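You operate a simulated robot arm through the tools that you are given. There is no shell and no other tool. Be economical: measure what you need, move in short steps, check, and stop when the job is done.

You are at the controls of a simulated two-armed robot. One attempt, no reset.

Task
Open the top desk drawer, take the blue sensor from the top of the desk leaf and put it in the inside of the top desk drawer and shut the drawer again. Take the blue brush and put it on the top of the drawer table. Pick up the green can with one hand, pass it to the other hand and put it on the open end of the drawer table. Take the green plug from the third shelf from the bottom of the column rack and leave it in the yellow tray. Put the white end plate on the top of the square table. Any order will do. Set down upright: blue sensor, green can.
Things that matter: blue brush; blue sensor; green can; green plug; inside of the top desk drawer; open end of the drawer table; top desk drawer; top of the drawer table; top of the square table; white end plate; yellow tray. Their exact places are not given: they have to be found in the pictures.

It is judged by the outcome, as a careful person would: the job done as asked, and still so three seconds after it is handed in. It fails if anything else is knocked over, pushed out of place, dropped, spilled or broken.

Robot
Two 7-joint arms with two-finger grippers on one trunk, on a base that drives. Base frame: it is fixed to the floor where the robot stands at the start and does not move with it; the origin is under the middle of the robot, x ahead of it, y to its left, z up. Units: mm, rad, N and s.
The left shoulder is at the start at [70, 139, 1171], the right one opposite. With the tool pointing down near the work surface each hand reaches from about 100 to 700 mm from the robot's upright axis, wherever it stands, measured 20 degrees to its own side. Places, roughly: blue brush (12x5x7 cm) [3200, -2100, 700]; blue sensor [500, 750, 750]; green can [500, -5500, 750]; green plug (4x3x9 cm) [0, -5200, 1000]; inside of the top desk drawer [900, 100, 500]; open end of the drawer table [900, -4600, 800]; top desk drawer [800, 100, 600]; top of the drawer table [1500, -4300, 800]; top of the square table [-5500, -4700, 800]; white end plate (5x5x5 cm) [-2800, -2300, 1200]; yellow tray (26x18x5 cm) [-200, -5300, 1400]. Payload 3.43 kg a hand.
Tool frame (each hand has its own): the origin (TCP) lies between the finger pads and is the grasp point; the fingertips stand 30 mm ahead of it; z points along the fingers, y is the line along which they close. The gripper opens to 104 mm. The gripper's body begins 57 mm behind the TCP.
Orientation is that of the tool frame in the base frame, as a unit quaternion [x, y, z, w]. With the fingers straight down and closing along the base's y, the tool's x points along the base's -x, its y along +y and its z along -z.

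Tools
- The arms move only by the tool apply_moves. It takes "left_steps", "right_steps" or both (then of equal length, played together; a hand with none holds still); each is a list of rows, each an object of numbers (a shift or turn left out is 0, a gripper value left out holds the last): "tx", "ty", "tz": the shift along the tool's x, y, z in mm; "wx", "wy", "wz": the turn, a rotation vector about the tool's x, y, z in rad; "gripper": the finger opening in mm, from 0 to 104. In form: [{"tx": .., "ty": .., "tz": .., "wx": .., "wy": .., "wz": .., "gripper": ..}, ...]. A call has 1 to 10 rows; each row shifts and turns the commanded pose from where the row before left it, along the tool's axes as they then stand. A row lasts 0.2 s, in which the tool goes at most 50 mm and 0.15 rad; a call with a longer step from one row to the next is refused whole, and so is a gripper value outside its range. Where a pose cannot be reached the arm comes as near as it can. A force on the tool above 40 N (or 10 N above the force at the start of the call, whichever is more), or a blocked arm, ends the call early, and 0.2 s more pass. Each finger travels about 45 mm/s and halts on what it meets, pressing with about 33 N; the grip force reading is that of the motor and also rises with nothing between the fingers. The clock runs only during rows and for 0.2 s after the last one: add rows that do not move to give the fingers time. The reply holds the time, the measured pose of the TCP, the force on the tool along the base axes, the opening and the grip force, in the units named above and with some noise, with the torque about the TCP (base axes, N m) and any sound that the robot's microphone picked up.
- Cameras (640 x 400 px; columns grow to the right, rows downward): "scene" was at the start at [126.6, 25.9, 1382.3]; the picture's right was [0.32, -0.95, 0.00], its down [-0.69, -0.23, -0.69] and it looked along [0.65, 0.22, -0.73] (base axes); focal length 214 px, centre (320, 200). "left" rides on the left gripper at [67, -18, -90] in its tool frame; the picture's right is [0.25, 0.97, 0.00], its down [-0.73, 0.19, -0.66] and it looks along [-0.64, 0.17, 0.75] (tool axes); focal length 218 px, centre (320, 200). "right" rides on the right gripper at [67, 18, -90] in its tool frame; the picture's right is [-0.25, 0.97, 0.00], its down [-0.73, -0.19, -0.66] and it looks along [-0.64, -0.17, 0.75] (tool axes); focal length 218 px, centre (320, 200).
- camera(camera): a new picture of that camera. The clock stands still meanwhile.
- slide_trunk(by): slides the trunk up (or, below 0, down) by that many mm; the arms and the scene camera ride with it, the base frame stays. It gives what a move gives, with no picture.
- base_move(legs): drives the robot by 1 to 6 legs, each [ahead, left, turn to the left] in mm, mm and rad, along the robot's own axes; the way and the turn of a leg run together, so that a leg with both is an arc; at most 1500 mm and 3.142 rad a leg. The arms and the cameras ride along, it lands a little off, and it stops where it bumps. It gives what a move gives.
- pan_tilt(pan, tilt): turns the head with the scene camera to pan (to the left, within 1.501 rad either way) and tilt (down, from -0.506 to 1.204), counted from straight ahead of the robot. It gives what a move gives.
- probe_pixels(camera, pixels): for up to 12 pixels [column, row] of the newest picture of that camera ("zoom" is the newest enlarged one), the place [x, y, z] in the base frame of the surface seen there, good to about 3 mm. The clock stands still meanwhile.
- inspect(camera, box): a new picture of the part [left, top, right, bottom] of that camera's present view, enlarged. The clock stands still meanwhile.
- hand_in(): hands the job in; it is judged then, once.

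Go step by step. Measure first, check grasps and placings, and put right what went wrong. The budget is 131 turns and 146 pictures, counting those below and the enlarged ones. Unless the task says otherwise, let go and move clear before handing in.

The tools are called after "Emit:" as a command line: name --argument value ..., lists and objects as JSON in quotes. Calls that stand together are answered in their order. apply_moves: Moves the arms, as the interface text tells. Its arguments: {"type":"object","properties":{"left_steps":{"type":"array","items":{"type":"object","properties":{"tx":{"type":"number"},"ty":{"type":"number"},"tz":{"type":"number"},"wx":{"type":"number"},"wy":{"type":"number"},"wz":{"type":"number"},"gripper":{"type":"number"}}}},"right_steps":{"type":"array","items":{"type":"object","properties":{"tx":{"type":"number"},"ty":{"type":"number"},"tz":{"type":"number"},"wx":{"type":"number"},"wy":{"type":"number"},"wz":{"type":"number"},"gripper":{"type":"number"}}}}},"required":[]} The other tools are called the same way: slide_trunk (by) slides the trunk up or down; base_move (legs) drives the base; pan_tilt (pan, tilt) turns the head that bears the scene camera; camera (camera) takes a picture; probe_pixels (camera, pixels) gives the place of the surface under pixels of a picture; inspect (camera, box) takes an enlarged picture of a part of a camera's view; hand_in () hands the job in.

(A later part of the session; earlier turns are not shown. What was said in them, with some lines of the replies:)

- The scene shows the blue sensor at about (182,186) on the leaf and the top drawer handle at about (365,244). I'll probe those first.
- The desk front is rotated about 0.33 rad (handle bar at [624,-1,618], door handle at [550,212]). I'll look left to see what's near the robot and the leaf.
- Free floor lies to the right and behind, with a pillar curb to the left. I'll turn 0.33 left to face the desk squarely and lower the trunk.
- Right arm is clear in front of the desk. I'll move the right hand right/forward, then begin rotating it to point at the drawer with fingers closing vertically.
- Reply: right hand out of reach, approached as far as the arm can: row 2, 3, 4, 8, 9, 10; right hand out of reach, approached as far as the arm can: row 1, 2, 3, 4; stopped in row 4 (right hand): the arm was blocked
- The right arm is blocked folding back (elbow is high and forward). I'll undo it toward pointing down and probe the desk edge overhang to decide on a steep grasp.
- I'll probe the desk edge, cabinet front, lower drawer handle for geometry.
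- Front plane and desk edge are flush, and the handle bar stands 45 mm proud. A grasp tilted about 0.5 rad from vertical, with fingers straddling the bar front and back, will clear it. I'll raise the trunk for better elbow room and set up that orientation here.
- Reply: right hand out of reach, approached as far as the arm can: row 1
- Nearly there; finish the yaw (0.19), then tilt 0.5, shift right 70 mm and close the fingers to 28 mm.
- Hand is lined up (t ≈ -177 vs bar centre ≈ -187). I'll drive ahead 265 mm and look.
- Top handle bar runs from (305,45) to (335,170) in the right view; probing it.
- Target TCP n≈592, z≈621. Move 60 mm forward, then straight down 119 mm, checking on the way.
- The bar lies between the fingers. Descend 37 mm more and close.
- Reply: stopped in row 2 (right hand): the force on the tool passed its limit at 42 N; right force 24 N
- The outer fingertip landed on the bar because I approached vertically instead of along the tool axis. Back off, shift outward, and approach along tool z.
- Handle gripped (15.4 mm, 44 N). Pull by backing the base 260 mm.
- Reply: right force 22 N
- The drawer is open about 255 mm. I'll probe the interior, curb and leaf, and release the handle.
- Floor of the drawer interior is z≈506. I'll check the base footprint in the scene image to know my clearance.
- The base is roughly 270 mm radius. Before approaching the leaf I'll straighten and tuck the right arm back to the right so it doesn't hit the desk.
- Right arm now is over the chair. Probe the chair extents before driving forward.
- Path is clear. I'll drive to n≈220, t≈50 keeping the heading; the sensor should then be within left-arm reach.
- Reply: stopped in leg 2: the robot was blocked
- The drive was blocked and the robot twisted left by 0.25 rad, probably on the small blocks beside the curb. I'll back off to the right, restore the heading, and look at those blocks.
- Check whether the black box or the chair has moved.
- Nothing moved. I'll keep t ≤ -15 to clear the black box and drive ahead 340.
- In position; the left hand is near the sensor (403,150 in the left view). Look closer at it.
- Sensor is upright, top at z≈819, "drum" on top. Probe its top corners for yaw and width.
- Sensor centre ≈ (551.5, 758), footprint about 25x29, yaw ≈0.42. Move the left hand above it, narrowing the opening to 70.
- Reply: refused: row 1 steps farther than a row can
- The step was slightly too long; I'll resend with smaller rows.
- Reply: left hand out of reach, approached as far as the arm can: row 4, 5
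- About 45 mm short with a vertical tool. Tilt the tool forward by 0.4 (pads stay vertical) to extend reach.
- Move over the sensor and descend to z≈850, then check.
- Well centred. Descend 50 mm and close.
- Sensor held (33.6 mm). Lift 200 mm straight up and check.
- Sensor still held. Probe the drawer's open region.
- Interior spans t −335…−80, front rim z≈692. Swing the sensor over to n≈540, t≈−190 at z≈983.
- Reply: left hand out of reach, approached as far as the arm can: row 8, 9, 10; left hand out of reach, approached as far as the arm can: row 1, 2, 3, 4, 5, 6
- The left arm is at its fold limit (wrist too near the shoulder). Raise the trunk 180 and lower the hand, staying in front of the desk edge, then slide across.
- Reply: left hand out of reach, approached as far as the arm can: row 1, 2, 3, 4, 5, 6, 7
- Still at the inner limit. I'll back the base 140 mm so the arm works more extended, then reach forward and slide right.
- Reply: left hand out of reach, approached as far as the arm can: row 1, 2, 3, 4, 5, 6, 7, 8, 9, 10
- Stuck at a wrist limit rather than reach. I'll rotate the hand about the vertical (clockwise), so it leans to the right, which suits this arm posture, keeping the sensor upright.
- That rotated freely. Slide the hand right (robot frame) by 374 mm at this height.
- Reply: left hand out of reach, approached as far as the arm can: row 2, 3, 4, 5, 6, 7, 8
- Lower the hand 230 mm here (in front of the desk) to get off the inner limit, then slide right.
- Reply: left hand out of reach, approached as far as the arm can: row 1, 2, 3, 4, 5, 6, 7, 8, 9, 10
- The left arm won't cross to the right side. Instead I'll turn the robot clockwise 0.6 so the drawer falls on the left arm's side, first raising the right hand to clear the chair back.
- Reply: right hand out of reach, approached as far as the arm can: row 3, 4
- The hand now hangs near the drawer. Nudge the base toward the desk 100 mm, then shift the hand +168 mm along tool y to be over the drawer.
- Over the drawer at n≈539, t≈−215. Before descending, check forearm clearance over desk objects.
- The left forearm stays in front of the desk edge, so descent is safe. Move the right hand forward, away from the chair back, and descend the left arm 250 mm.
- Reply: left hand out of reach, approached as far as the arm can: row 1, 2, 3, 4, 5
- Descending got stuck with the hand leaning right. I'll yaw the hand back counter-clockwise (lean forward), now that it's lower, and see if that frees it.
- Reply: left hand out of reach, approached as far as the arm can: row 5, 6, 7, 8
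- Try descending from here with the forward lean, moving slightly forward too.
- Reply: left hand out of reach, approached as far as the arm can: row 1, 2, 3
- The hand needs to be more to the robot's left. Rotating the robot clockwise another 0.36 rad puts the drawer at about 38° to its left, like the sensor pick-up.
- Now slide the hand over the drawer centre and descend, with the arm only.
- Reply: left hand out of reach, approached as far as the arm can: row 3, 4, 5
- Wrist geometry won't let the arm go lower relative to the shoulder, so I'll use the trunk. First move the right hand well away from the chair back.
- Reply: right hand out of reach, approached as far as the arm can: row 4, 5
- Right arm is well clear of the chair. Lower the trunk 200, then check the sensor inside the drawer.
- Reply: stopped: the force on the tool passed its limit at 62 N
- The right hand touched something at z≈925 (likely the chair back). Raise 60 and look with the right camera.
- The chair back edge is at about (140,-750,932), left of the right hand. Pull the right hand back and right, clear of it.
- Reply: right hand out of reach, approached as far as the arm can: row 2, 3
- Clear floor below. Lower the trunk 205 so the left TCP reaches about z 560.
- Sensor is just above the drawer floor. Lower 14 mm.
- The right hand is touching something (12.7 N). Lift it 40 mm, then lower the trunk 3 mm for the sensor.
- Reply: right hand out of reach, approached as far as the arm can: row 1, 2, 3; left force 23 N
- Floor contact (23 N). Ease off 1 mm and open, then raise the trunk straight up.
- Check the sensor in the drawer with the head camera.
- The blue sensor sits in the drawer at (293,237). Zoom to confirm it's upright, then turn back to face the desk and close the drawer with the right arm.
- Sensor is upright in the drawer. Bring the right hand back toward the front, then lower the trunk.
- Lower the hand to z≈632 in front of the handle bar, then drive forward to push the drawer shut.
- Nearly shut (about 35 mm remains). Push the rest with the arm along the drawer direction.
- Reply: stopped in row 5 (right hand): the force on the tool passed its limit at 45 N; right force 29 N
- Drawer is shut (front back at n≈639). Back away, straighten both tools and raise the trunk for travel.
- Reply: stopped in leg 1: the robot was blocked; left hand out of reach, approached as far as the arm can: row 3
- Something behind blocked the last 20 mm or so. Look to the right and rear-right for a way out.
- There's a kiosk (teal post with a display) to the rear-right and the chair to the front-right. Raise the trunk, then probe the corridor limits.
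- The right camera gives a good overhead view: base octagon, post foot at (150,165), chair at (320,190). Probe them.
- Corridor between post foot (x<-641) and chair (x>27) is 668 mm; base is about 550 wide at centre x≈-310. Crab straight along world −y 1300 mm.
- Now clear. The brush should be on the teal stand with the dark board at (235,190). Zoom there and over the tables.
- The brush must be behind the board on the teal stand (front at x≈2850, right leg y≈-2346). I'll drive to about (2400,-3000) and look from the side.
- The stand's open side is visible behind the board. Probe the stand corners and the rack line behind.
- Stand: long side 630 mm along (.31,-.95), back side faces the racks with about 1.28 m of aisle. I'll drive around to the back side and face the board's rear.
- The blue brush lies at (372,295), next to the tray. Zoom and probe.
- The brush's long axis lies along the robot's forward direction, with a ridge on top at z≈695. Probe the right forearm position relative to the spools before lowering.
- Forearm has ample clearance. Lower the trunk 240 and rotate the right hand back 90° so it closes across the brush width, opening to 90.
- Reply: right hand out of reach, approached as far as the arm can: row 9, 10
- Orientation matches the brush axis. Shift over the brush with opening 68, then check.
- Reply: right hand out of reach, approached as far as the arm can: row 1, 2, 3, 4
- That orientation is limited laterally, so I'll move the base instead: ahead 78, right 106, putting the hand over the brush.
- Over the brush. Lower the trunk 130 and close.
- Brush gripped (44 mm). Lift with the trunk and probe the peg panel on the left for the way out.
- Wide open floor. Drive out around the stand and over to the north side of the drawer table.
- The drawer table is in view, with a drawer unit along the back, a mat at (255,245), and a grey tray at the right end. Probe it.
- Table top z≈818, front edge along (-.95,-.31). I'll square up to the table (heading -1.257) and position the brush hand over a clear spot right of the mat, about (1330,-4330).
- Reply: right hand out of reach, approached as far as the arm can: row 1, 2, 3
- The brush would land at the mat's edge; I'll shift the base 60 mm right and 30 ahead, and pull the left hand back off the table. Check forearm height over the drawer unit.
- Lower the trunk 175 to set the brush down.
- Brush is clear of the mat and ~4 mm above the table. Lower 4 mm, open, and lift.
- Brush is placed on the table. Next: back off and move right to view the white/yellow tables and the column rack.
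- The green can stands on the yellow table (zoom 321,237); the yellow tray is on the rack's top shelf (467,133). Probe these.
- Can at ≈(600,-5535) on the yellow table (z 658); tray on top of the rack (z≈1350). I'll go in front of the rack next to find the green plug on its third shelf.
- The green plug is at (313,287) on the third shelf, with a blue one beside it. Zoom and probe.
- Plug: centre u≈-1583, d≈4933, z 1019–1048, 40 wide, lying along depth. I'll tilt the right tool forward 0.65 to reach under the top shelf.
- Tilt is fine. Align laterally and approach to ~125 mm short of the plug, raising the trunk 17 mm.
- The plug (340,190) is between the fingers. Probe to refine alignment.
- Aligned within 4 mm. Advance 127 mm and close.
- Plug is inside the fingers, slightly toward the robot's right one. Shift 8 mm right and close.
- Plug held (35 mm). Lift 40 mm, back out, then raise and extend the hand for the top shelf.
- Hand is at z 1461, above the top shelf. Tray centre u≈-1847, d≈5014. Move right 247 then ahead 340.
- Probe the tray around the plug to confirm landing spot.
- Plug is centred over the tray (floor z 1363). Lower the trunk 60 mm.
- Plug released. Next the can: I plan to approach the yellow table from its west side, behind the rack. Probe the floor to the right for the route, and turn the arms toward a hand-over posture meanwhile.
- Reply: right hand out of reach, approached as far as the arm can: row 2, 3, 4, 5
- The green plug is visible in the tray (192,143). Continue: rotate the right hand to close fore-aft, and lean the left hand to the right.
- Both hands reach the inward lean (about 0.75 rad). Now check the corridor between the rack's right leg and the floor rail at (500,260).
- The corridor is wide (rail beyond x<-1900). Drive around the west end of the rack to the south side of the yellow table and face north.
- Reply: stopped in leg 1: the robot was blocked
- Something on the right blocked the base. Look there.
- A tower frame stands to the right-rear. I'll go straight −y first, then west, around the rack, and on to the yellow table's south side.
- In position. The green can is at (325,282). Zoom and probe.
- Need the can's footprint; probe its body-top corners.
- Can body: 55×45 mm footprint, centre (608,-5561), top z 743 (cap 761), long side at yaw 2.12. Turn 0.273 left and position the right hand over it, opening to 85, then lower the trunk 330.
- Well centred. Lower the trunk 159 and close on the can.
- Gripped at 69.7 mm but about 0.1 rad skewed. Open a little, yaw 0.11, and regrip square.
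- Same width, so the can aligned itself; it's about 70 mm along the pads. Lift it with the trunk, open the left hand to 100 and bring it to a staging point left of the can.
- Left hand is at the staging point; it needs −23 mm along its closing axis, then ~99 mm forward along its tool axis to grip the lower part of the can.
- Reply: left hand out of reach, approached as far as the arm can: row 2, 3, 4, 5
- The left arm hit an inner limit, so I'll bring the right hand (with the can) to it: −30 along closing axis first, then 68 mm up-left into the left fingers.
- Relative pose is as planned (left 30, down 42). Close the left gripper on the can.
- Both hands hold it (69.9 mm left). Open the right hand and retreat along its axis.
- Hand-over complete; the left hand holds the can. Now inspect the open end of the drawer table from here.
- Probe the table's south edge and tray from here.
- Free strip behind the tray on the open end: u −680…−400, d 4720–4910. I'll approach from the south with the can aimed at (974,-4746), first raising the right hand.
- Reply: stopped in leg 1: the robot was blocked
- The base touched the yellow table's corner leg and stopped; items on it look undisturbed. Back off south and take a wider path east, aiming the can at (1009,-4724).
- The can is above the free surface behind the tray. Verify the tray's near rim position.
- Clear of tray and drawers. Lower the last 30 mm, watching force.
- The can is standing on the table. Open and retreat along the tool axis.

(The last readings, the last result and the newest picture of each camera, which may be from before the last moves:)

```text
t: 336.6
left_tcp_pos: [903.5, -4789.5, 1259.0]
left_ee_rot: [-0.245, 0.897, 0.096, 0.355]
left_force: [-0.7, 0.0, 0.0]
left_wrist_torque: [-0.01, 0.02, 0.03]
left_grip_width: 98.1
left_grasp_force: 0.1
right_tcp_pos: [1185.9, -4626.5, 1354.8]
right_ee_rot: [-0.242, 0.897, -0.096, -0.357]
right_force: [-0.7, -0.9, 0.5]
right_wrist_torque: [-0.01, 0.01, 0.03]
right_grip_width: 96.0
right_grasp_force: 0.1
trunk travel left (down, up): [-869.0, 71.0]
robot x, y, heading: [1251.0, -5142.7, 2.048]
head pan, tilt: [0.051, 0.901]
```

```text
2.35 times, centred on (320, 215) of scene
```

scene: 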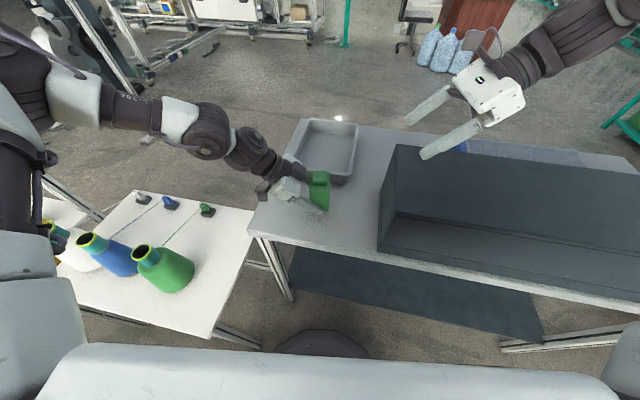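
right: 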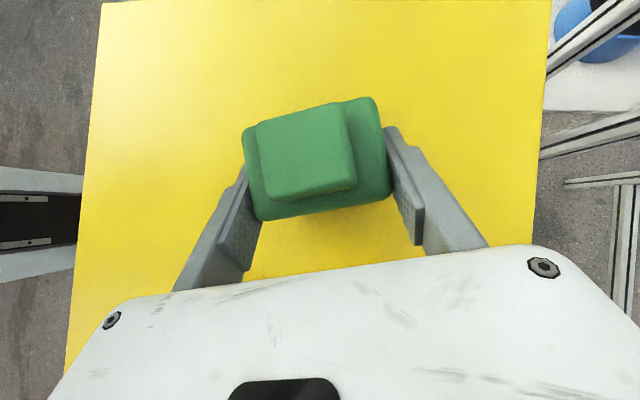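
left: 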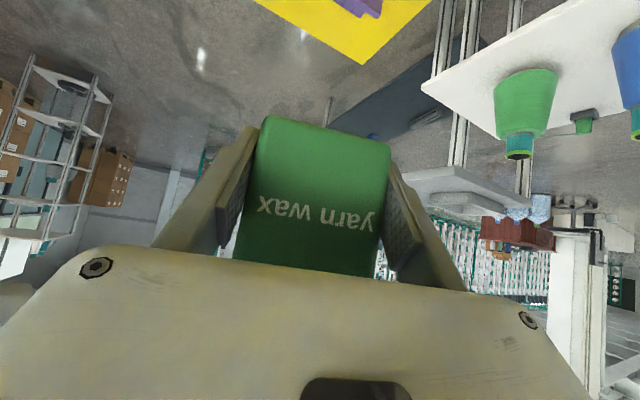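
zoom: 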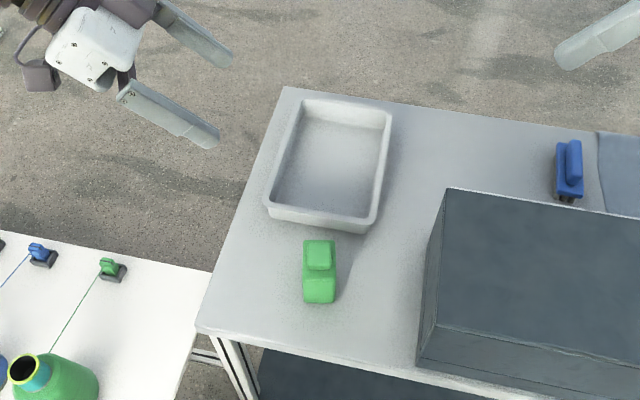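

The can stands upright on the open end. Now the end plate: drive back around the tables and rack to the open floor north.

Emit:
base_move --legs '[[-820, 137, 0], [141, 1091, 0], [685, 966, 0], [798, 126, 0], [405, -413, 0], [257, -697, 0]]'

Emit:
base_move --legs '[[900, 0, 0], [0, 0, 0.6]]'

Emit:
pan_tilt --pan 0.0 --tilt 0.3

Emit:
camera --camera "scene"

```text
t: 362.3
left_tcp_pos: [-827.9, -4007.9, 1261.2]
left_ee_rot: [-0.236, 0.899, 0.093, 0.357]
left_force: [-0.4, 0.0, -0.1]
left_wrist_torque: [0.0, 0.01, 0.0]
left_grip_width: 98.1
left_grasp_force: 0.1
right_tcp_pos: [-541.7, -3851.0, 1354.8]
right_ee_rot: [-0.235, 0.899, -0.093, -0.359]
right_force: [-0.8, 0.2, -0.1]
right_wrist_torque: [-0.01, -0.02, 0.0]
right_grip_width: 95.8
right_grasp_force: 0.1
trunk travel left (down, up): [-869.0, 71.0]
robot x, y, heading: [-488.8, -4372.5, 2.025]
head pan, tilt: [0.051, 0.901]
```

```text
t: 364.1
left_tcp_pos: [-883.1, -3894.9, 1260.6]
left_ee_rot: [-0.239, 0.9, 0.089, 0.354]
left_force: [-0.3, 0.2, 0.3]
left_wrist_torque: [-0.03, -0.04, -0.01]
left_grip_width: 98.1
left_grasp_force: 0.0
right_tcp_pos: [-602.7, -3729.1, 1359.4]
right_ee_rot: [-0.242, 0.897, -0.092, -0.359]
right_force: [0.6, 0.4, 1.0]
right_wrist_torque: [0.04, 0.05, 0.03]
right_grip_width: 96.2
right_grasp_force: 0.1
trunk travel left (down, up): [-869.0, 71.0]
robot x, y, heading: [-553.6, -4235.9, 2.039]
head pan, tilt: [0.051, 0.901]
stopped in leg 1: the robot was blocked; the commanded pose is now the measured one
```

```text
t: 365.1
left_tcp_pos: [-883.0, -3893.6, 1260.6]
left_ee_rot: [-0.238, 0.9, 0.089, 0.355]
left_force: [-0.2, 0.2, -0.3]
left_wrist_torque: [-0.01, 0.01, -0.02]
left_grip_width: 97.7
left_grasp_force: 0.1
right_tcp_pos: [-601.8, -3730.3, 1360.0]
right_ee_rot: [-0.241, 0.897, -0.09, -0.361]
right_force: [0.0, 0.2, -0.6]
right_wrist_torque: [-0.01, -0.01, 0.0]
right_grip_width: 96.0
right_grasp_force: 0.0
trunk travel left (down, up): [-869.0, 71.0]
robot x, y, heading: [-554.4, -4236.2, 2.037]
head pan, tilt: [0.0, 0.3]
```

```text
21 pictures are left
```

scene: 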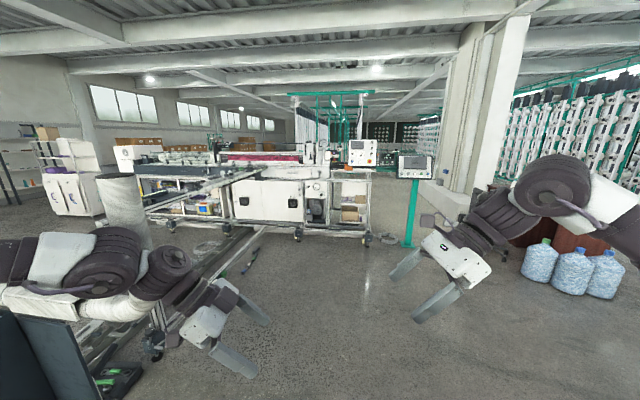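

The left arm is against a frame on the left. Crab right, then advance toward the machine; zoom on the machine top near (231,160) where the end plate should be.

Emit:
base_move --legs '[[-40, -420, 0], [900, 0, 0]]'

Emit:
pan_tilt --pan 0.45 --tilt 0.3

Emit:
camera --camera "scene"

```text
t: 372.0
left_tcp_pos: [-899.4, -2932.1, 1254.8]
left_ee_rot: [-0.239, 0.899, 0.083, 0.357]
left_force: [0.2, 0.1, -0.6]
left_wrist_torque: [-0.01, -0.04, 0.04]
left_grip_width: 98.0
left_grasp_force: 0.0
right_tcp_pos: [-618.8, -2766.8, 1354.5]
right_ee_rot: [-0.239, 0.898, -0.096, -0.357]
right_force: [0.0, 0.4, 0.0]
right_wrist_torque: [0.03, 0.0, 0.0]
right_grip_width: 96.2
right_grasp_force: 0.1
trunk travel left (down, up): [-869.0, 71.0]
robot x, y, heading: [-563.2, -3287.9, 2.035]
head pan, tilt: [0.0, 0.3]
```

```text
t: 372.9
left_tcp_pos: [-899.3, -2929.7, 1254.0]
left_ee_rot: [-0.239, 0.9, 0.082, 0.356]
left_force: [0.0, 0.4, -0.3]
left_wrist_torque: [0.03, -0.02, -0.01]
left_grip_width: 98.2
left_grasp_force: 0.1
right_tcp_pos: [-618.7, -2765.5, 1355.1]
right_ee_rot: [-0.238, 0.898, -0.095, -0.358]
right_force: [0.6, -0.3, 0.2]
right_wrist_torque: [0.01, 0.02, -0.02]
right_grip_width: 95.7
right_grasp_force: 0.2
trunk travel left (down, up): [-869.0, 71.0]
robot x, y, heading: [-563.2, -3284.9, 2.033]
head pan, tilt: [0.45, 0.3]
```

```text
20 pictures are left
```

scene: 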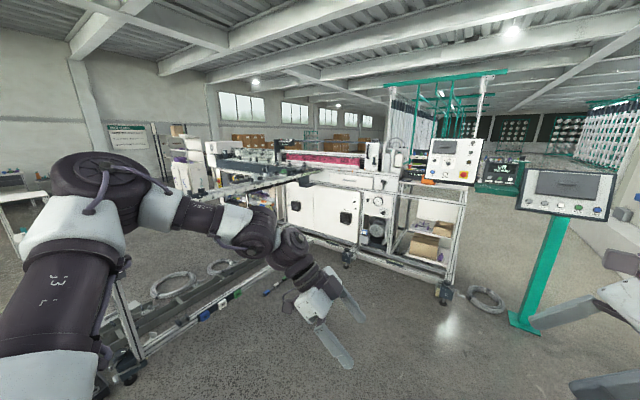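

Zoom on the machine bed near (267,168).

Emit:
inspect --camera "scene" --box '[190, 130, 400, 220]'

Emit:
probe_pixels --camera "scene" --pixels '[[265, 168], [250, 172], [280, 170], [300, 160], [330, 158], [345, 168], [375, 155], [300, 210], [365, 180], [230, 165], [130, 340], [200, 290]]'

```text
3.05 times, centred on (295, 175) of scene
```

zoom: 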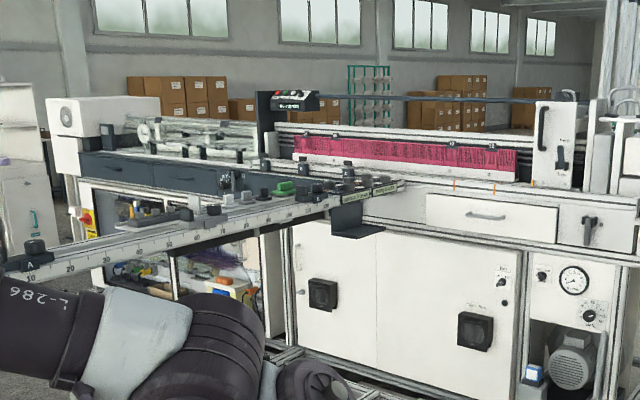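

```text
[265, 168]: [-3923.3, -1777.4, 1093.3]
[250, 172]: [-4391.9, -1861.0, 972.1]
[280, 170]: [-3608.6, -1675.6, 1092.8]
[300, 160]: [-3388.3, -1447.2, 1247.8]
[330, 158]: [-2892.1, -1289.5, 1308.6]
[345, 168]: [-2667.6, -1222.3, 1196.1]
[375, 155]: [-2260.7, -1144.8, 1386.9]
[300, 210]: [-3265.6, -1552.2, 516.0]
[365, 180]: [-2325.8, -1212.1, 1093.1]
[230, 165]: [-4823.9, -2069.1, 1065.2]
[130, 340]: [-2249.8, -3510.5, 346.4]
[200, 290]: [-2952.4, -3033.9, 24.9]
```

A scaled rail with small parts projects from the machine. Probe the white pieces on it.

Emit:
inspect --camera "scene" --box '[240, 175, 320, 220]'

Emit:
probe_pixels --camera "scene" --pixels '[[270, 194], [264, 196], [283, 192], [277, 194], [260, 201], [290, 190], [300, 192], [312, 188], [309, 206], [245, 203], [201, 211], [330, 190]]'

```text
8.00 times, centred on (280, 198) of scene
```

zoom: 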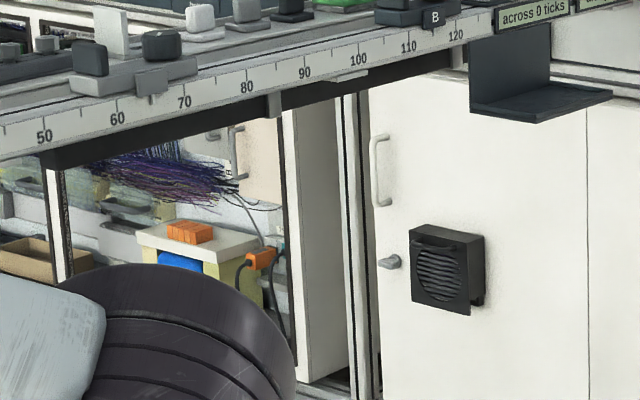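

```text
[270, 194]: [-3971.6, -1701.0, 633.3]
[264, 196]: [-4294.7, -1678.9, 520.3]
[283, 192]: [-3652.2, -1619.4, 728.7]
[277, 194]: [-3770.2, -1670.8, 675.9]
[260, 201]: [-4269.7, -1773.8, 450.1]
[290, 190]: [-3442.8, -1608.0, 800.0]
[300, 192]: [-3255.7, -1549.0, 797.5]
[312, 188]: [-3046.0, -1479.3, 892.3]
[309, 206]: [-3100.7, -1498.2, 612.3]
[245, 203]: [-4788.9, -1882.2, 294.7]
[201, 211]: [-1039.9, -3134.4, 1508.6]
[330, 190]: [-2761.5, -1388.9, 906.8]
```

The rail parts are just above that crop. Look higher.

Emit:
inspect --camera "scene" --box '[235, 160, 315, 205]'

Emit:
probe_pixels --camera "zoom" --pixels '[[150, 140], [205, 140], [240, 140], [285, 130], [345, 110], [390, 115], [470, 110], [130, 175], [195, 165], [100, 210], [420, 140], [40, 170]]'

```text
8.00 times, centred on (275, 182) of scene
```

zoom: 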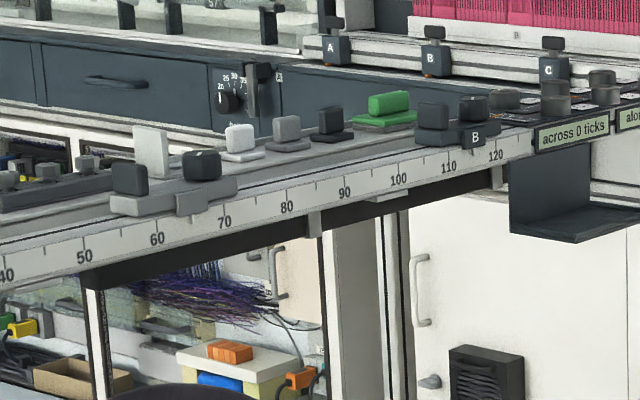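

```text
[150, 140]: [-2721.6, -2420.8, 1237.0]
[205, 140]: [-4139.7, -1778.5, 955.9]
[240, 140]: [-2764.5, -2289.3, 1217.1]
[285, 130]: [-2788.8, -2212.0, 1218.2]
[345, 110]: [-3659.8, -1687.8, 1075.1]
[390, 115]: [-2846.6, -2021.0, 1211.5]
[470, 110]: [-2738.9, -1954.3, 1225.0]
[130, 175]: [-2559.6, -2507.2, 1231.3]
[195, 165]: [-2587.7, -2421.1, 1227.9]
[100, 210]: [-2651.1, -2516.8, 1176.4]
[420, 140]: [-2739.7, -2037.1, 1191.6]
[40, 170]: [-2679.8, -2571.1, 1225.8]
```

The white end plate is the white piece at (-2764,-2289,~1217) on the rail. Straighten the right hand, pull the left back, raise the trunk, and drive to face it from the east.

Emit:
apply_moves --right_steps '[{"wy": -0.15}, {"wy": -0.15}, {"wy": -0.15}, {"wy": -0.15}, {"wy": -0.15}]' --left_steps '[{"ty": -40}, {"ty": -40}, {"ty": -40}, {"ty": -40}, {"ty": -20}]'

Emit:
slide_trunk --by 68

Emit:
base_move --legs '[[726, 385, 0], [726, 385, 0], [0, 0, 1.108]]'

Emit:
pan_tilt --pan 0.0 --tilt 0.5

Emit:
camera --camera "scene"

```text
t: 374.1
left_tcp_pos: [-841.6, -3058.7, 1263.2]
left_ee_rot: [-0.239, 0.899, 0.083, 0.359]
left_force: [0.4, 0.2, 0.5]
left_wrist_torque: [0.01, -0.06, -0.05]
left_grip_width: 98.0
left_grasp_force: 0.0
left hand out of reach, approached as far as the arm can: row 4, 5
right_tcp_pos: [-620.7, -2767.7, 1355.1]
right_ee_rot: [-0.256, 0.967, -0.001, -0.003]
right_force: [0.1, 0.3, 0.6]
right_wrist_torque: [0.0, -0.04, -0.02]
right_grip_width: 96.0
right_grasp_force: 0.0
trunk travel left (down, up): [-869.0, 71.0]
robot x, y, heading: [-561.8, -3285.8, 2.034]
head pan, tilt: [0.45, 0.3]
```

```text
t: 375.2
left_tcp_pos: [-838.7, -3056.0, 1331.0]
left_ee_rot: [-0.239, 0.9, 0.081, 0.356]
left_force: [0.2, -0.9, 0.0]
left_wrist_torque: [0.0, 0.03, 0.02]
left_grip_width: 97.9
left_grasp_force: 0.0
right_tcp_pos: [-617.2, -2765.5, 1421.7]
right_ee_rot: [-0.257, 0.967, -0.002, -0.006]
right_force: [-0.4, 0.0, -0.5]
right_wrist_torque: [-0.03, 0.03, -0.03]
right_grip_width: 95.9
right_grasp_force: 0.0
trunk travel left (down, up): [-937.0, 3.0]
robot x, y, heading: [-565.5, -3287.1, 2.038]
head pan, tilt: [0.45, 0.3]
```

```text
t: 386.3
left_tcp_pos: [-2229.8, -2465.1, 1330.9]
left_ee_rot: [0.672, -0.643, -0.256, -0.262]
left_force: [-0.9, 0.3, -0.4]
left_wrist_torque: [0.02, -0.02, -0.03]
left_grip_width: 97.9
left_grasp_force: 0.1
right_tcp_pos: [-2387.5, -2135.8, 1422.4]
right_ee_rot: [0.722, -0.691, 0.004, 0.003]
right_force: [0.2, 0.4, -0.1]
right_wrist_torque: [-0.03, 0.01, -0.02]
right_grip_width: 96.1
right_grasp_force: 0.0
trunk travel left (down, up): [-937.0, 3.0]
robot x, y, heading: [-1902.5, -2324.9, 3.133]
head pan, tilt: [0.45, 0.3]
```

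```text
t: 387.2
left_tcp_pos: [-2229.8, -2466.0, 1331.1]
left_ee_rot: [0.673, -0.643, -0.257, -0.262]
left_force: [-0.7, 0.4, -0.5]
left_wrist_torque: [-0.03, 0.03, -0.02]
left_grip_width: 98.1
left_grasp_force: 0.1
right_tcp_pos: [-2387.2, -2136.3, 1422.9]
right_ee_rot: [0.723, -0.69, 0.003, 0.003]
right_force: [-0.4, -0.2, -0.4]
right_wrist_torque: [0.0, 0.0, -0.02]
right_grip_width: 95.9
right_grasp_force: 0.1
trunk travel left (down, up): [-937.0, 3.0]
robot x, y, heading: [-1903.3, -2325.0, 3.126]
head pan, tilt: [0.0, 0.499]
```

```text
16 pictures are left
```

scene: 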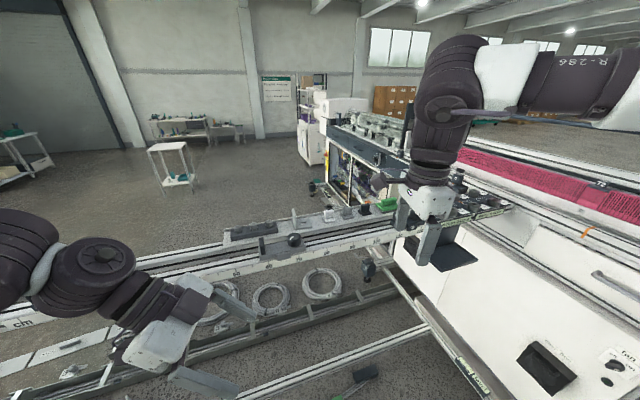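

Zoom on the rail pieces and probe.

Emit:
inspect --camera "scene" --box '[280, 180, 440, 280]'

Emit:
probe_pixels --camera "zoom" --pixels '[[192, 135], [192, 120], [192, 150], [180, 145], [205, 145], [245, 125], [150, 160], [200, 170], [140, 240], [360, 330], [330, 280], [60, 140]]'

```text
4.00 times, centred on (360, 230) of scene
```

zoom: 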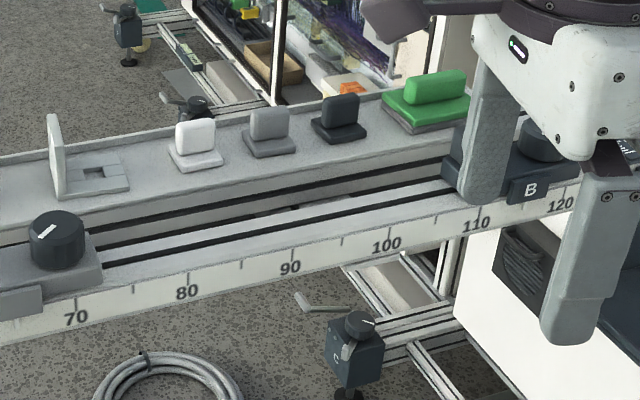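

```text
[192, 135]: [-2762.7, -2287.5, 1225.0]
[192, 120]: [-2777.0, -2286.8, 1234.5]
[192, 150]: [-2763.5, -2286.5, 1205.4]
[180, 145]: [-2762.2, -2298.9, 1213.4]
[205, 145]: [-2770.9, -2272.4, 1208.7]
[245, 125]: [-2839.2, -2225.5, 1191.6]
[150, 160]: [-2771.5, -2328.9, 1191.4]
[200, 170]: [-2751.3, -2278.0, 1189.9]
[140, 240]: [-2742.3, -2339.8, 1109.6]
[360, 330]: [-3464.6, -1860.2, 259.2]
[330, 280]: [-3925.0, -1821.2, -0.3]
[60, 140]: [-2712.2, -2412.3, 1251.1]
```

White end plate tab: x≈-2770, y≈-2287, top z 1235, on a flat base (shelf z 1191). Position the base and extend the arm above it, opening to 60.

Emit:
base_move --legs '[[265, 151, 0]]'

Emit:
apply_moves --right_steps '[{"ty": 39, "gripper": 56}, {"ty": 39}, {"ty": 38}, {"tz": 40}, {"tz": 40}]'

Emit:
camera --camera "right"

```text
t: 389.3
left_tcp_pos: [-2492.4, -2613.8, 1331.5]
left_ee_rot: [0.672, -0.643, -0.256, -0.261]
left_force: [1.4, -0.8, 1.2]
left_wrist_torque: [-0.01, -0.01, -0.01]
left_grip_width: 98.2
left_grasp_force: 0.0
right_tcp_pos: [-2649.1, -2284.2, 1423.3]
right_ee_rot: [0.722, -0.692, 0.003, 0.004]
right_force: [-0.6, 0.1, 0.9]
right_wrist_torque: [-0.03, 0.02, 0.02]
right_grip_width: 96.1
right_grasp_force: 0.0
trunk travel left (down, up): [-937.0, 3.0]
robot x, y, heading: [-2165.3, -2475.3, 3.132]
head pan, tilt: [0.0, 0.499]
```

```text
t: 390.5
left_tcp_pos: [-2495.7, -2612.9, 1331.9]
left_ee_rot: [0.673, -0.643, -0.255, -0.262]
left_force: [-0.5, -0.5, -0.4]
left_wrist_torque: [-0.02, -0.01, -0.01]
left_grip_width: 98.3
left_grasp_force: 0.0
right_tcp_pos: [-2769.4, -2289.8, 1342.1]
right_ee_rot: [0.723, -0.691, 0.005, 0.005]
right_force: [0.6, -0.2, -0.4]
right_wrist_torque: [-0.06, 0.01, -0.02]
right_grip_width: 55.7
right_grasp_force: 0.0
trunk travel left (down, up): [-937.0, 3.0]
robot x, y, heading: [-2164.7, -2472.9, 3.136]
head pan, tilt: [0.0, 0.499]
```

```text
14 pictures are left
```

right: 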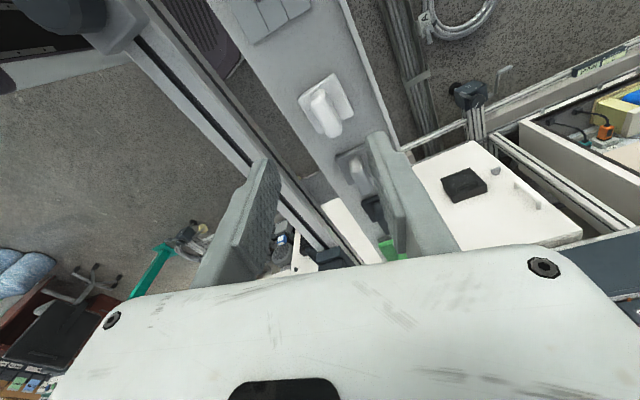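

Aligned over the tab. Descend 104 mm and close.

Emit:
apply_moves --right_steps '[{"tz": 35}, {"tz": 35}, {"tz": 34}, {"gripper": 5}, {"gripper": 5}, {"gripper": 5}, {"gripper": 5}]'

Emit:
camera --camera "right"

```text
t: 392.1
left_tcp_pos: [-2495.5, -2615.5, 1331.3]
left_ee_rot: [0.672, -0.643, -0.257, -0.263]
left_force: [1.0, 0.4, -0.2]
left_wrist_torque: [-0.01, -0.03, -0.01]
left_grip_width: 98.1
left_grasp_force: 0.0
right_tcp_pos: [-2768.0, -2293.8, 1238.0]
right_ee_rot: [0.722, -0.691, 0.004, 0.003]
right_force: [-0.1, -0.1, -0.6]
right_wrist_torque: [0.01, 0.01, -0.02]
right_grip_width: 15.0
right_grasp_force: 33.1
trunk travel left (down, up): [-937.0, 3.0]
robot x, y, heading: [-2169.1, -2471.1, 3.128]
head pan, tilt: [0.0, 0.499]
```

```text
13 pictures are left
```

right: 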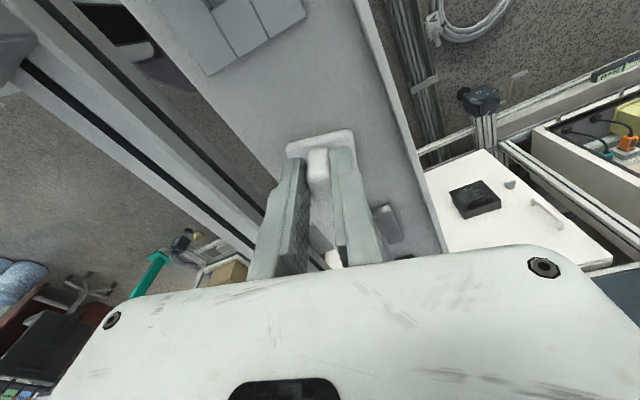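

The plate is gripped (15 mm tab). Few turns remain, so I'll lift, back out and drive the known clear route south around the rack in one go.

Emit:
apply_moves --right_steps '[{"tz": -40}, {"tz": -45}, {"tz": -45}]'

Emit:
base_move --legs '[[-265, -151, 0], [-670, 482, 0], [-670, 482, 0], [0, 0, 1.58], [793, 398, 0]]'

Emit:
base_move --legs '[[292, -335, 0], [578, -500, 0], [650, -200, 0], [750, -100, 0]]'

Emit:
pan_tilt --pan -1.4 --tilt 0.35

Emit:
camera --camera "scene"

Emit:
probe_pixels --camera "scene" --pixels '[[320, 250], [250, 200], [400, 200], [320, 180], [450, 180], [500, 200], [380, 160], [420, 150], [540, 160], [200, 160]]'

```text
t: 392.9
left_tcp_pos: [-2494.3, -2617.0, 1331.6]
left_ee_rot: [0.673, -0.643, -0.256, -0.262]
left_force: [1.0, 0.8, -0.2]
left_wrist_torque: [0.02, 0.03, 0.02]
left_grip_width: 98.2
left_grasp_force: 0.0
right_tcp_pos: [-2768.1, -2294.4, 1370.2]
right_ee_rot: [0.722, -0.691, 0.003, 0.003]
right_force: [1.0, -0.4, 0.2]
right_wrist_torque: [0.0, 0.01, 0.02]
right_grip_width: 14.7
right_grasp_force: 33.0
trunk travel left (down, up): [-937.0, 3.0]
robot x, y, heading: [-2168.0, -2471.6, 3.135]
head pan, tilt: [0.0, 0.499]
```

```text
t: 411.1
left_tcp_pos: [-22.2, -4409.5, 1331.9]
left_ee_rot: [0.93, 0.022, -0.367, -0.004]
left_force: [-1.1, 0.4, -0.8]
left_wrist_torque: [-0.03, -0.02, 0.07]
left_grip_width: 98.0
left_grasp_force: 0.0
right_tcp_pos: [-343.3, -4686.4, 1368.8]
right_ee_rot: [1.0, 0.025, 0.006, 0.0]
right_force: [-0.2, 0.5, -0.9]
right_wrist_torque: [0.01, 0.0, 0.02]
right_grip_width: 14.8
right_grasp_force: 33.7
trunk travel left (down, up): [-937.0, 3.0]
robot x, y, heading: [-165.6, -4084.7, -1.577]
head pan, tilt: [0.0, 0.499]
```

```text
t: 424.5
left_tcp_pos: [-1158.4, -6668.7, 1331.4]
left_ee_rot: [0.93, 0.022, -0.366, -0.003]
left_force: [-0.2, 0.6, 0.8]
left_wrist_torque: [0.01, 0.01, 0.02]
left_grip_width: 98.0
left_grasp_force: 0.1
right_tcp_pos: [-1479.5, -6943.5, 1368.8]
right_ee_rot: [1.0, 0.023, 0.004, 0.001]
right_force: [0.2, 0.2, 0.5]
right_wrist_torque: [-0.02, -0.01, 0.03]
right_grip_width: 14.8
right_grasp_force: 32.8
trunk travel left (down, up): [-937.0, 3.0]
robot x, y, heading: [-1297.3, -6336.3, -1.574]
head pan, tilt: [0.0, 0.499]
```

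```text
t: 426.0
left_tcp_pos: [-1159.8, -6670.5, 1331.2]
left_ee_rot: [0.93, 0.023, -0.367, -0.004]
left_force: [0.1, -0.6, 0.0]
left_wrist_torque: [0.01, -0.01, 0.03]
left_grip_width: 98.0
left_grasp_force: 0.1
right_tcp_pos: [-1480.5, -6944.7, 1368.7]
right_ee_rot: [1.0, 0.023, 0.006, 0.0]
right_force: [0.5, 0.4, -0.5]
right_wrist_torque: [0.03, -0.01, 0.0]
right_grip_width: 14.7
right_grasp_force: 33.1
trunk travel left (down, up): [-937.0, 3.0]
robot x, y, heading: [-1302.5, -6342.9, -1.571]
head pan, tilt: [-1.4, 0.351]
```

```text
12 pictures are left
```

scene: 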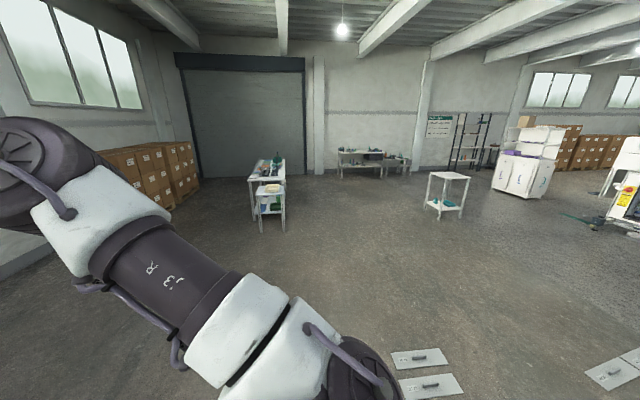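

```text
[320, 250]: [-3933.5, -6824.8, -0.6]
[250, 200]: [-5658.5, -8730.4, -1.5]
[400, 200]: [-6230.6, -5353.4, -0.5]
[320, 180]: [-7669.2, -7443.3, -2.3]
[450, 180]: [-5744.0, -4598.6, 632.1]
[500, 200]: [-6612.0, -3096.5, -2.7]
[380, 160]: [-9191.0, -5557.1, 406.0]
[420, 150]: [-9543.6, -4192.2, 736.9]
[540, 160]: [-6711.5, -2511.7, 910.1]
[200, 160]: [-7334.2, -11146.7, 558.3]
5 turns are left
```

Square table is at (450,180), ≈(-5600,-4600). Drive west below the floor plates, turn toward it, approach to ~1.1 m and measure.

Emit:
base_move --legs '[[0, -1000, 0], [0, -1000, 0], [0, 0, -2.21], [850, 0, 0], [850, 0, 0]]'

Emit:
pan_tilt --pan 0.0 --tilt 0.6

Emit:
camera --camera "scene"

Emit:
probe_pixels --camera "scene" --pixels '[[320, 222], [280, 222], [360, 222], [320, 195], [320, 250], [240, 222], [400, 222], [280, 195], [360, 195], [300, 240], [200, 200], [440, 200]]'

```text
t: 449.5
left_tcp_pos: [-5014.1, -5249.5, 1331.1]
left_ee_rot: [-0.442, 0.819, 0.163, 0.329]
left_force: [0.5, -0.2, 0.2]
left_wrist_torque: [-0.01, 0.0, 0.04]
left_grip_width: 98.2
left_grasp_force: 0.1
right_tcp_pos: [-5047.4, -4828.5, 1370.3]
right_ee_rot: [-0.475, 0.88, -0.002, -0.005]
right_force: [0.4, -0.6, 0.1]
right_wrist_torque: [0.0, -0.02, -0.01]
right_grip_width: 14.7
right_grasp_force: 32.7
trunk travel left (down, up): [-937.0, 3.0]
robot x, y, heading: [-4666.9, -5328.5, 2.512]
head pan, tilt: [-1.4, 0.351]
```

```text
t: 451.0
left_tcp_pos: [-5015.6, -5248.5, 1331.1]
left_ee_rot: [-0.443, 0.818, 0.163, 0.328]
left_force: [0.3, -0.2, 0.4]
left_wrist_torque: [-0.04, 0.02, 0.0]
left_grip_width: 98.0
left_grasp_force: 0.0
right_tcp_pos: [-5048.8, -4826.9, 1368.1]
right_ee_rot: [-0.476, 0.879, -0.002, -0.005]
right_force: [0.8, 0.0, 0.1]
right_wrist_torque: [-0.01, 0.0, 0.0]
right_grip_width: 14.8
right_grasp_force: 33.2
trunk travel left (down, up): [-937.0, 3.0]
robot x, y, heading: [-4668.9, -5326.4, 2.514]
head pan, tilt: [0.0, 0.6]
```

```text
11 pictures are left
```

scene: 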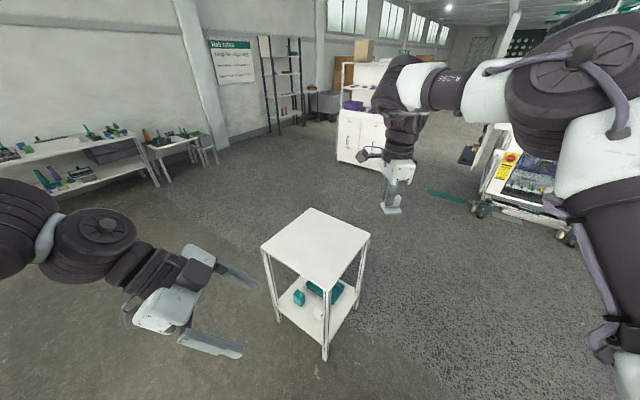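

```text
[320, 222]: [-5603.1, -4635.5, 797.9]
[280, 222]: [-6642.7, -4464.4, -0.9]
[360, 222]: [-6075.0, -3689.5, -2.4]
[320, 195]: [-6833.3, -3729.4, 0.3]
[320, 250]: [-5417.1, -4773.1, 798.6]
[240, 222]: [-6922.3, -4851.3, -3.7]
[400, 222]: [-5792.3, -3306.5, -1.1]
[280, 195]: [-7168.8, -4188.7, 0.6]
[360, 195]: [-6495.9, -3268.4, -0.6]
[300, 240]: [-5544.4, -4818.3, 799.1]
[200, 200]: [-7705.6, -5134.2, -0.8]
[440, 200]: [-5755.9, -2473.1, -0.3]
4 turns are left
```

Table top z≈798.5 and empty, centre ≈(-5480,-4735). Move over it, lower the trunk to ~20 mm above and check.

Emit:
base_move --legs '[[403, 179, 0]]'

Emit:
slide_trunk --by -505

Emit:
camera --camera "right"

Emit:
camera --camera "scene"

```text
t: 453.7
left_tcp_pos: [-5442.7, -5155.9, 1332.2]
left_ee_rot: [-0.442, 0.819, 0.163, 0.327]
left_force: [0.4, 0.5, 0.8]
left_wrist_torque: [-0.02, 0.01, 0.03]
left_grip_width: 98.1
left_grasp_force: 0.1
right_tcp_pos: [-5476.5, -4734.4, 1370.2]
right_ee_rot: [-0.475, 0.88, -0.002, -0.005]
right_force: [0.2, -0.7, -1.0]
right_wrist_torque: [-0.01, 0.03, 0.0]
right_grip_width: 14.8
right_grasp_force: 33.2
trunk travel left (down, up): [-937.0, 3.0]
robot x, y, heading: [-5095.9, -5234.5, 2.512]
head pan, tilt: [0.0, 0.6]
```

```text
refused: -505 is not a number from -400 to 400
```

```text
10 pictures are left
```

right: 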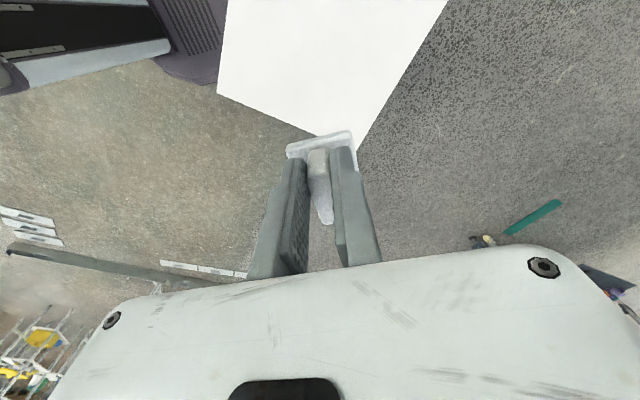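

```text
9 pictures are left
3 turns are left
```

scene: 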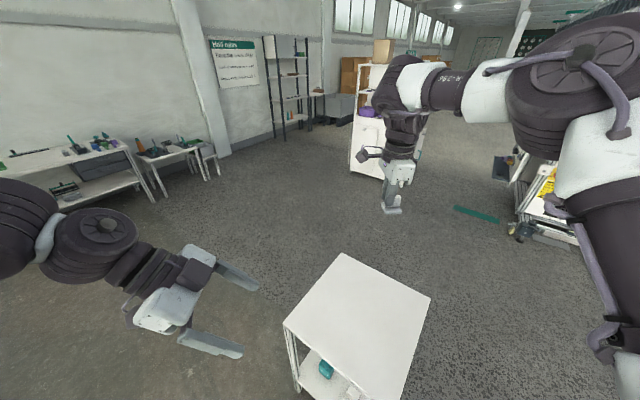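

The hand is over the table (pixel (320,46) in the right view is directly below). Lower in steps ≤400, release, and raise.

Emit:
slide_trunk --by -400

Emit:
slide_trunk --by -112

Emit:
slide_trunk --by -10

Emit:
apply_moves --right_steps '[{"gripper": 20}, {"gripper": 30}, {"gripper": 44}, {"gripper": 50}]'

Emit:
slide_trunk --by 250

Emit:
camera --camera "scene"

Emit:
camera --camera "right"

```text
t: 457.5
left_tcp_pos: [-5445.4, -5155.7, 932.2]
left_ee_rot: [-0.442, 0.818, 0.163, 0.329]
left_force: [0.1, -0.2, -1.2]
left_wrist_torque: [-0.03, 0.01, -0.02]
left_grip_width: 98.0
left_grasp_force: 0.0
right_tcp_pos: [-5480.2, -4733.5, 967.7]
right_ee_rot: [-0.475, 0.88, -0.003, -0.005]
right_force: [-0.2, 0.0, -0.3]
right_wrist_torque: [-0.02, 0.01, -0.02]
right_grip_width: 14.9
right_grasp_force: 33.3
trunk travel left (down, up): [-537.0, 403.0]
robot x, y, heading: [-5097.2, -5236.0, 2.509]
head pan, tilt: [0.0, 0.6]
```

```text
t: 458.9
left_tcp_pos: [-5444.6, -5155.8, 820.3]
left_ee_rot: [-0.443, 0.819, 0.163, 0.328]
left_force: [-0.3, -0.8, 0.7]
left_wrist_torque: [0.01, -0.01, 0.04]
left_grip_width: 98.1
left_grasp_force: 0.1
right_tcp_pos: [-5480.0, -4732.9, 858.1]
right_ee_rot: [-0.475, 0.88, -0.002, -0.005]
right_force: [0.2, 0.0, 0.0]
right_wrist_torque: [0.01, 0.0, -0.03]
right_grip_width: 14.8
right_grasp_force: 33.5
trunk travel left (down, up): [-425.0, 515.0]
robot x, y, heading: [-5096.3, -5230.4, 2.51]
head pan, tilt: [0.0, 0.6]
```

```text
t: 459.5
left_tcp_pos: [-5445.5, -5155.4, 809.5]
left_ee_rot: [-0.443, 0.818, 0.164, 0.328]
left_force: [-0.8, 0.5, 0.3]
left_wrist_torque: [-0.01, -0.01, 0.01]
left_grip_width: 98.1
left_grasp_force: 0.1
right_tcp_pos: [-5479.6, -4731.8, 847.7]
right_ee_rot: [-0.475, 0.88, -0.003, -0.004]
right_force: [1.3, -0.9, 1.7]
right_wrist_torque: [-0.01, -0.05, -0.03]
right_grip_width: 14.4
right_grasp_force: 33.2
trunk travel left (down, up): [-415.0, 525.0]
robot x, y, heading: [-5093.0, -5230.2, 2.512]
head pan, tilt: [0.0, 0.6]
```

```text
t: 460.5
left_tcp_pos: [-5444.9, -5155.2, 808.6]
left_ee_rot: [-0.442, 0.819, 0.162, 0.328]
left_force: [-0.2, 0.0, 0.7]
left_wrist_torque: [-0.03, -0.03, -0.05]
left_grip_width: 98.0
left_grasp_force: 0.0
right_tcp_pos: [-5479.5, -4733.8, 846.1]
right_ee_rot: [-0.475, 0.88, -0.002, -0.004]
right_force: [0.0, 0.2, -0.3]
right_wrist_torque: [0.02, -0.02, 0.03]
right_grip_width: 49.6
right_grasp_force: 0.0
trunk travel left (down, up): [-415.0, 525.0]
robot x, y, heading: [-5098.0, -5235.5, 2.512]
head pan, tilt: [0.0, 0.6]
```

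```text
t: 463.1
left_tcp_pos: [-5446.1, -5156.4, 1058.2]
left_ee_rot: [-0.443, 0.818, 0.163, 0.329]
left_force: [-0.4, 0.3, 0.7]
left_wrist_torque: [0.01, -0.01, 0.03]
left_grip_width: 98.0
left_grasp_force: 0.0
right_tcp_pos: [-5479.1, -4734.8, 1096.8]
right_ee_rot: [-0.474, 0.88, -0.003, -0.004]
right_force: [0.1, 0.4, 0.7]
right_wrist_torque: [-0.04, -0.02, -0.02]
right_grip_width: 50.0
right_grasp_force: 0.0
trunk travel left (down, up): [-665.0, 275.0]
robot x, y, heading: [-5096.9, -5233.5, 2.511]
head pan, tilt: [0.0, 0.6]
```

```text
8 pictures are left
```

scene: 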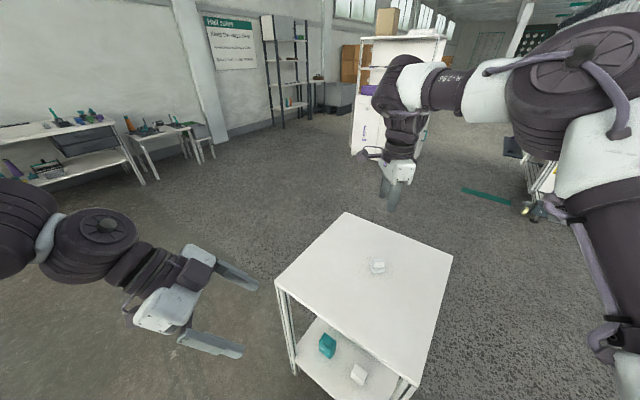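

```text
7 pictures are left
2 turns are left
```

right: 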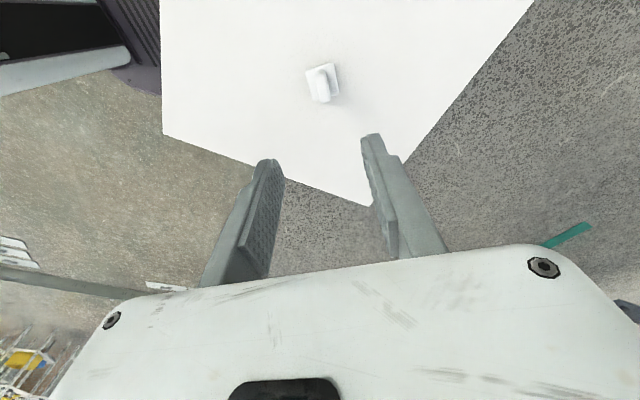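

The white end plate stands on the square table (scene pixel 378,267), and both hands are empty and clear, so I'm handing in.

Emit:
hand_in

```text
The job is handed in.
```

I finished all five parts and handed the job in, with both hands empty and clear:

- **Blue sensor:** It stands upright in the top desk drawer, and the drawer is shut.
- **Blue brush:** It lies on top of the drawer table, just beside the mat.
- **Green can:** I picked it up with the right hand and passed it to the left in mid-air. It stands upright on the open end of the drawer table.
- **Green plug:** It is in the yellow tray on the rack's top shelf.
- **White end plate:** It stands on the square table.

Along the way the base bumped a block by the wall, a frame to the west and a leg of the yellow table, and stopped each time. The right hand also brushed the chair. I saw nothing fall or shift, but I only measured the block and the chair's wheels after the first bump.
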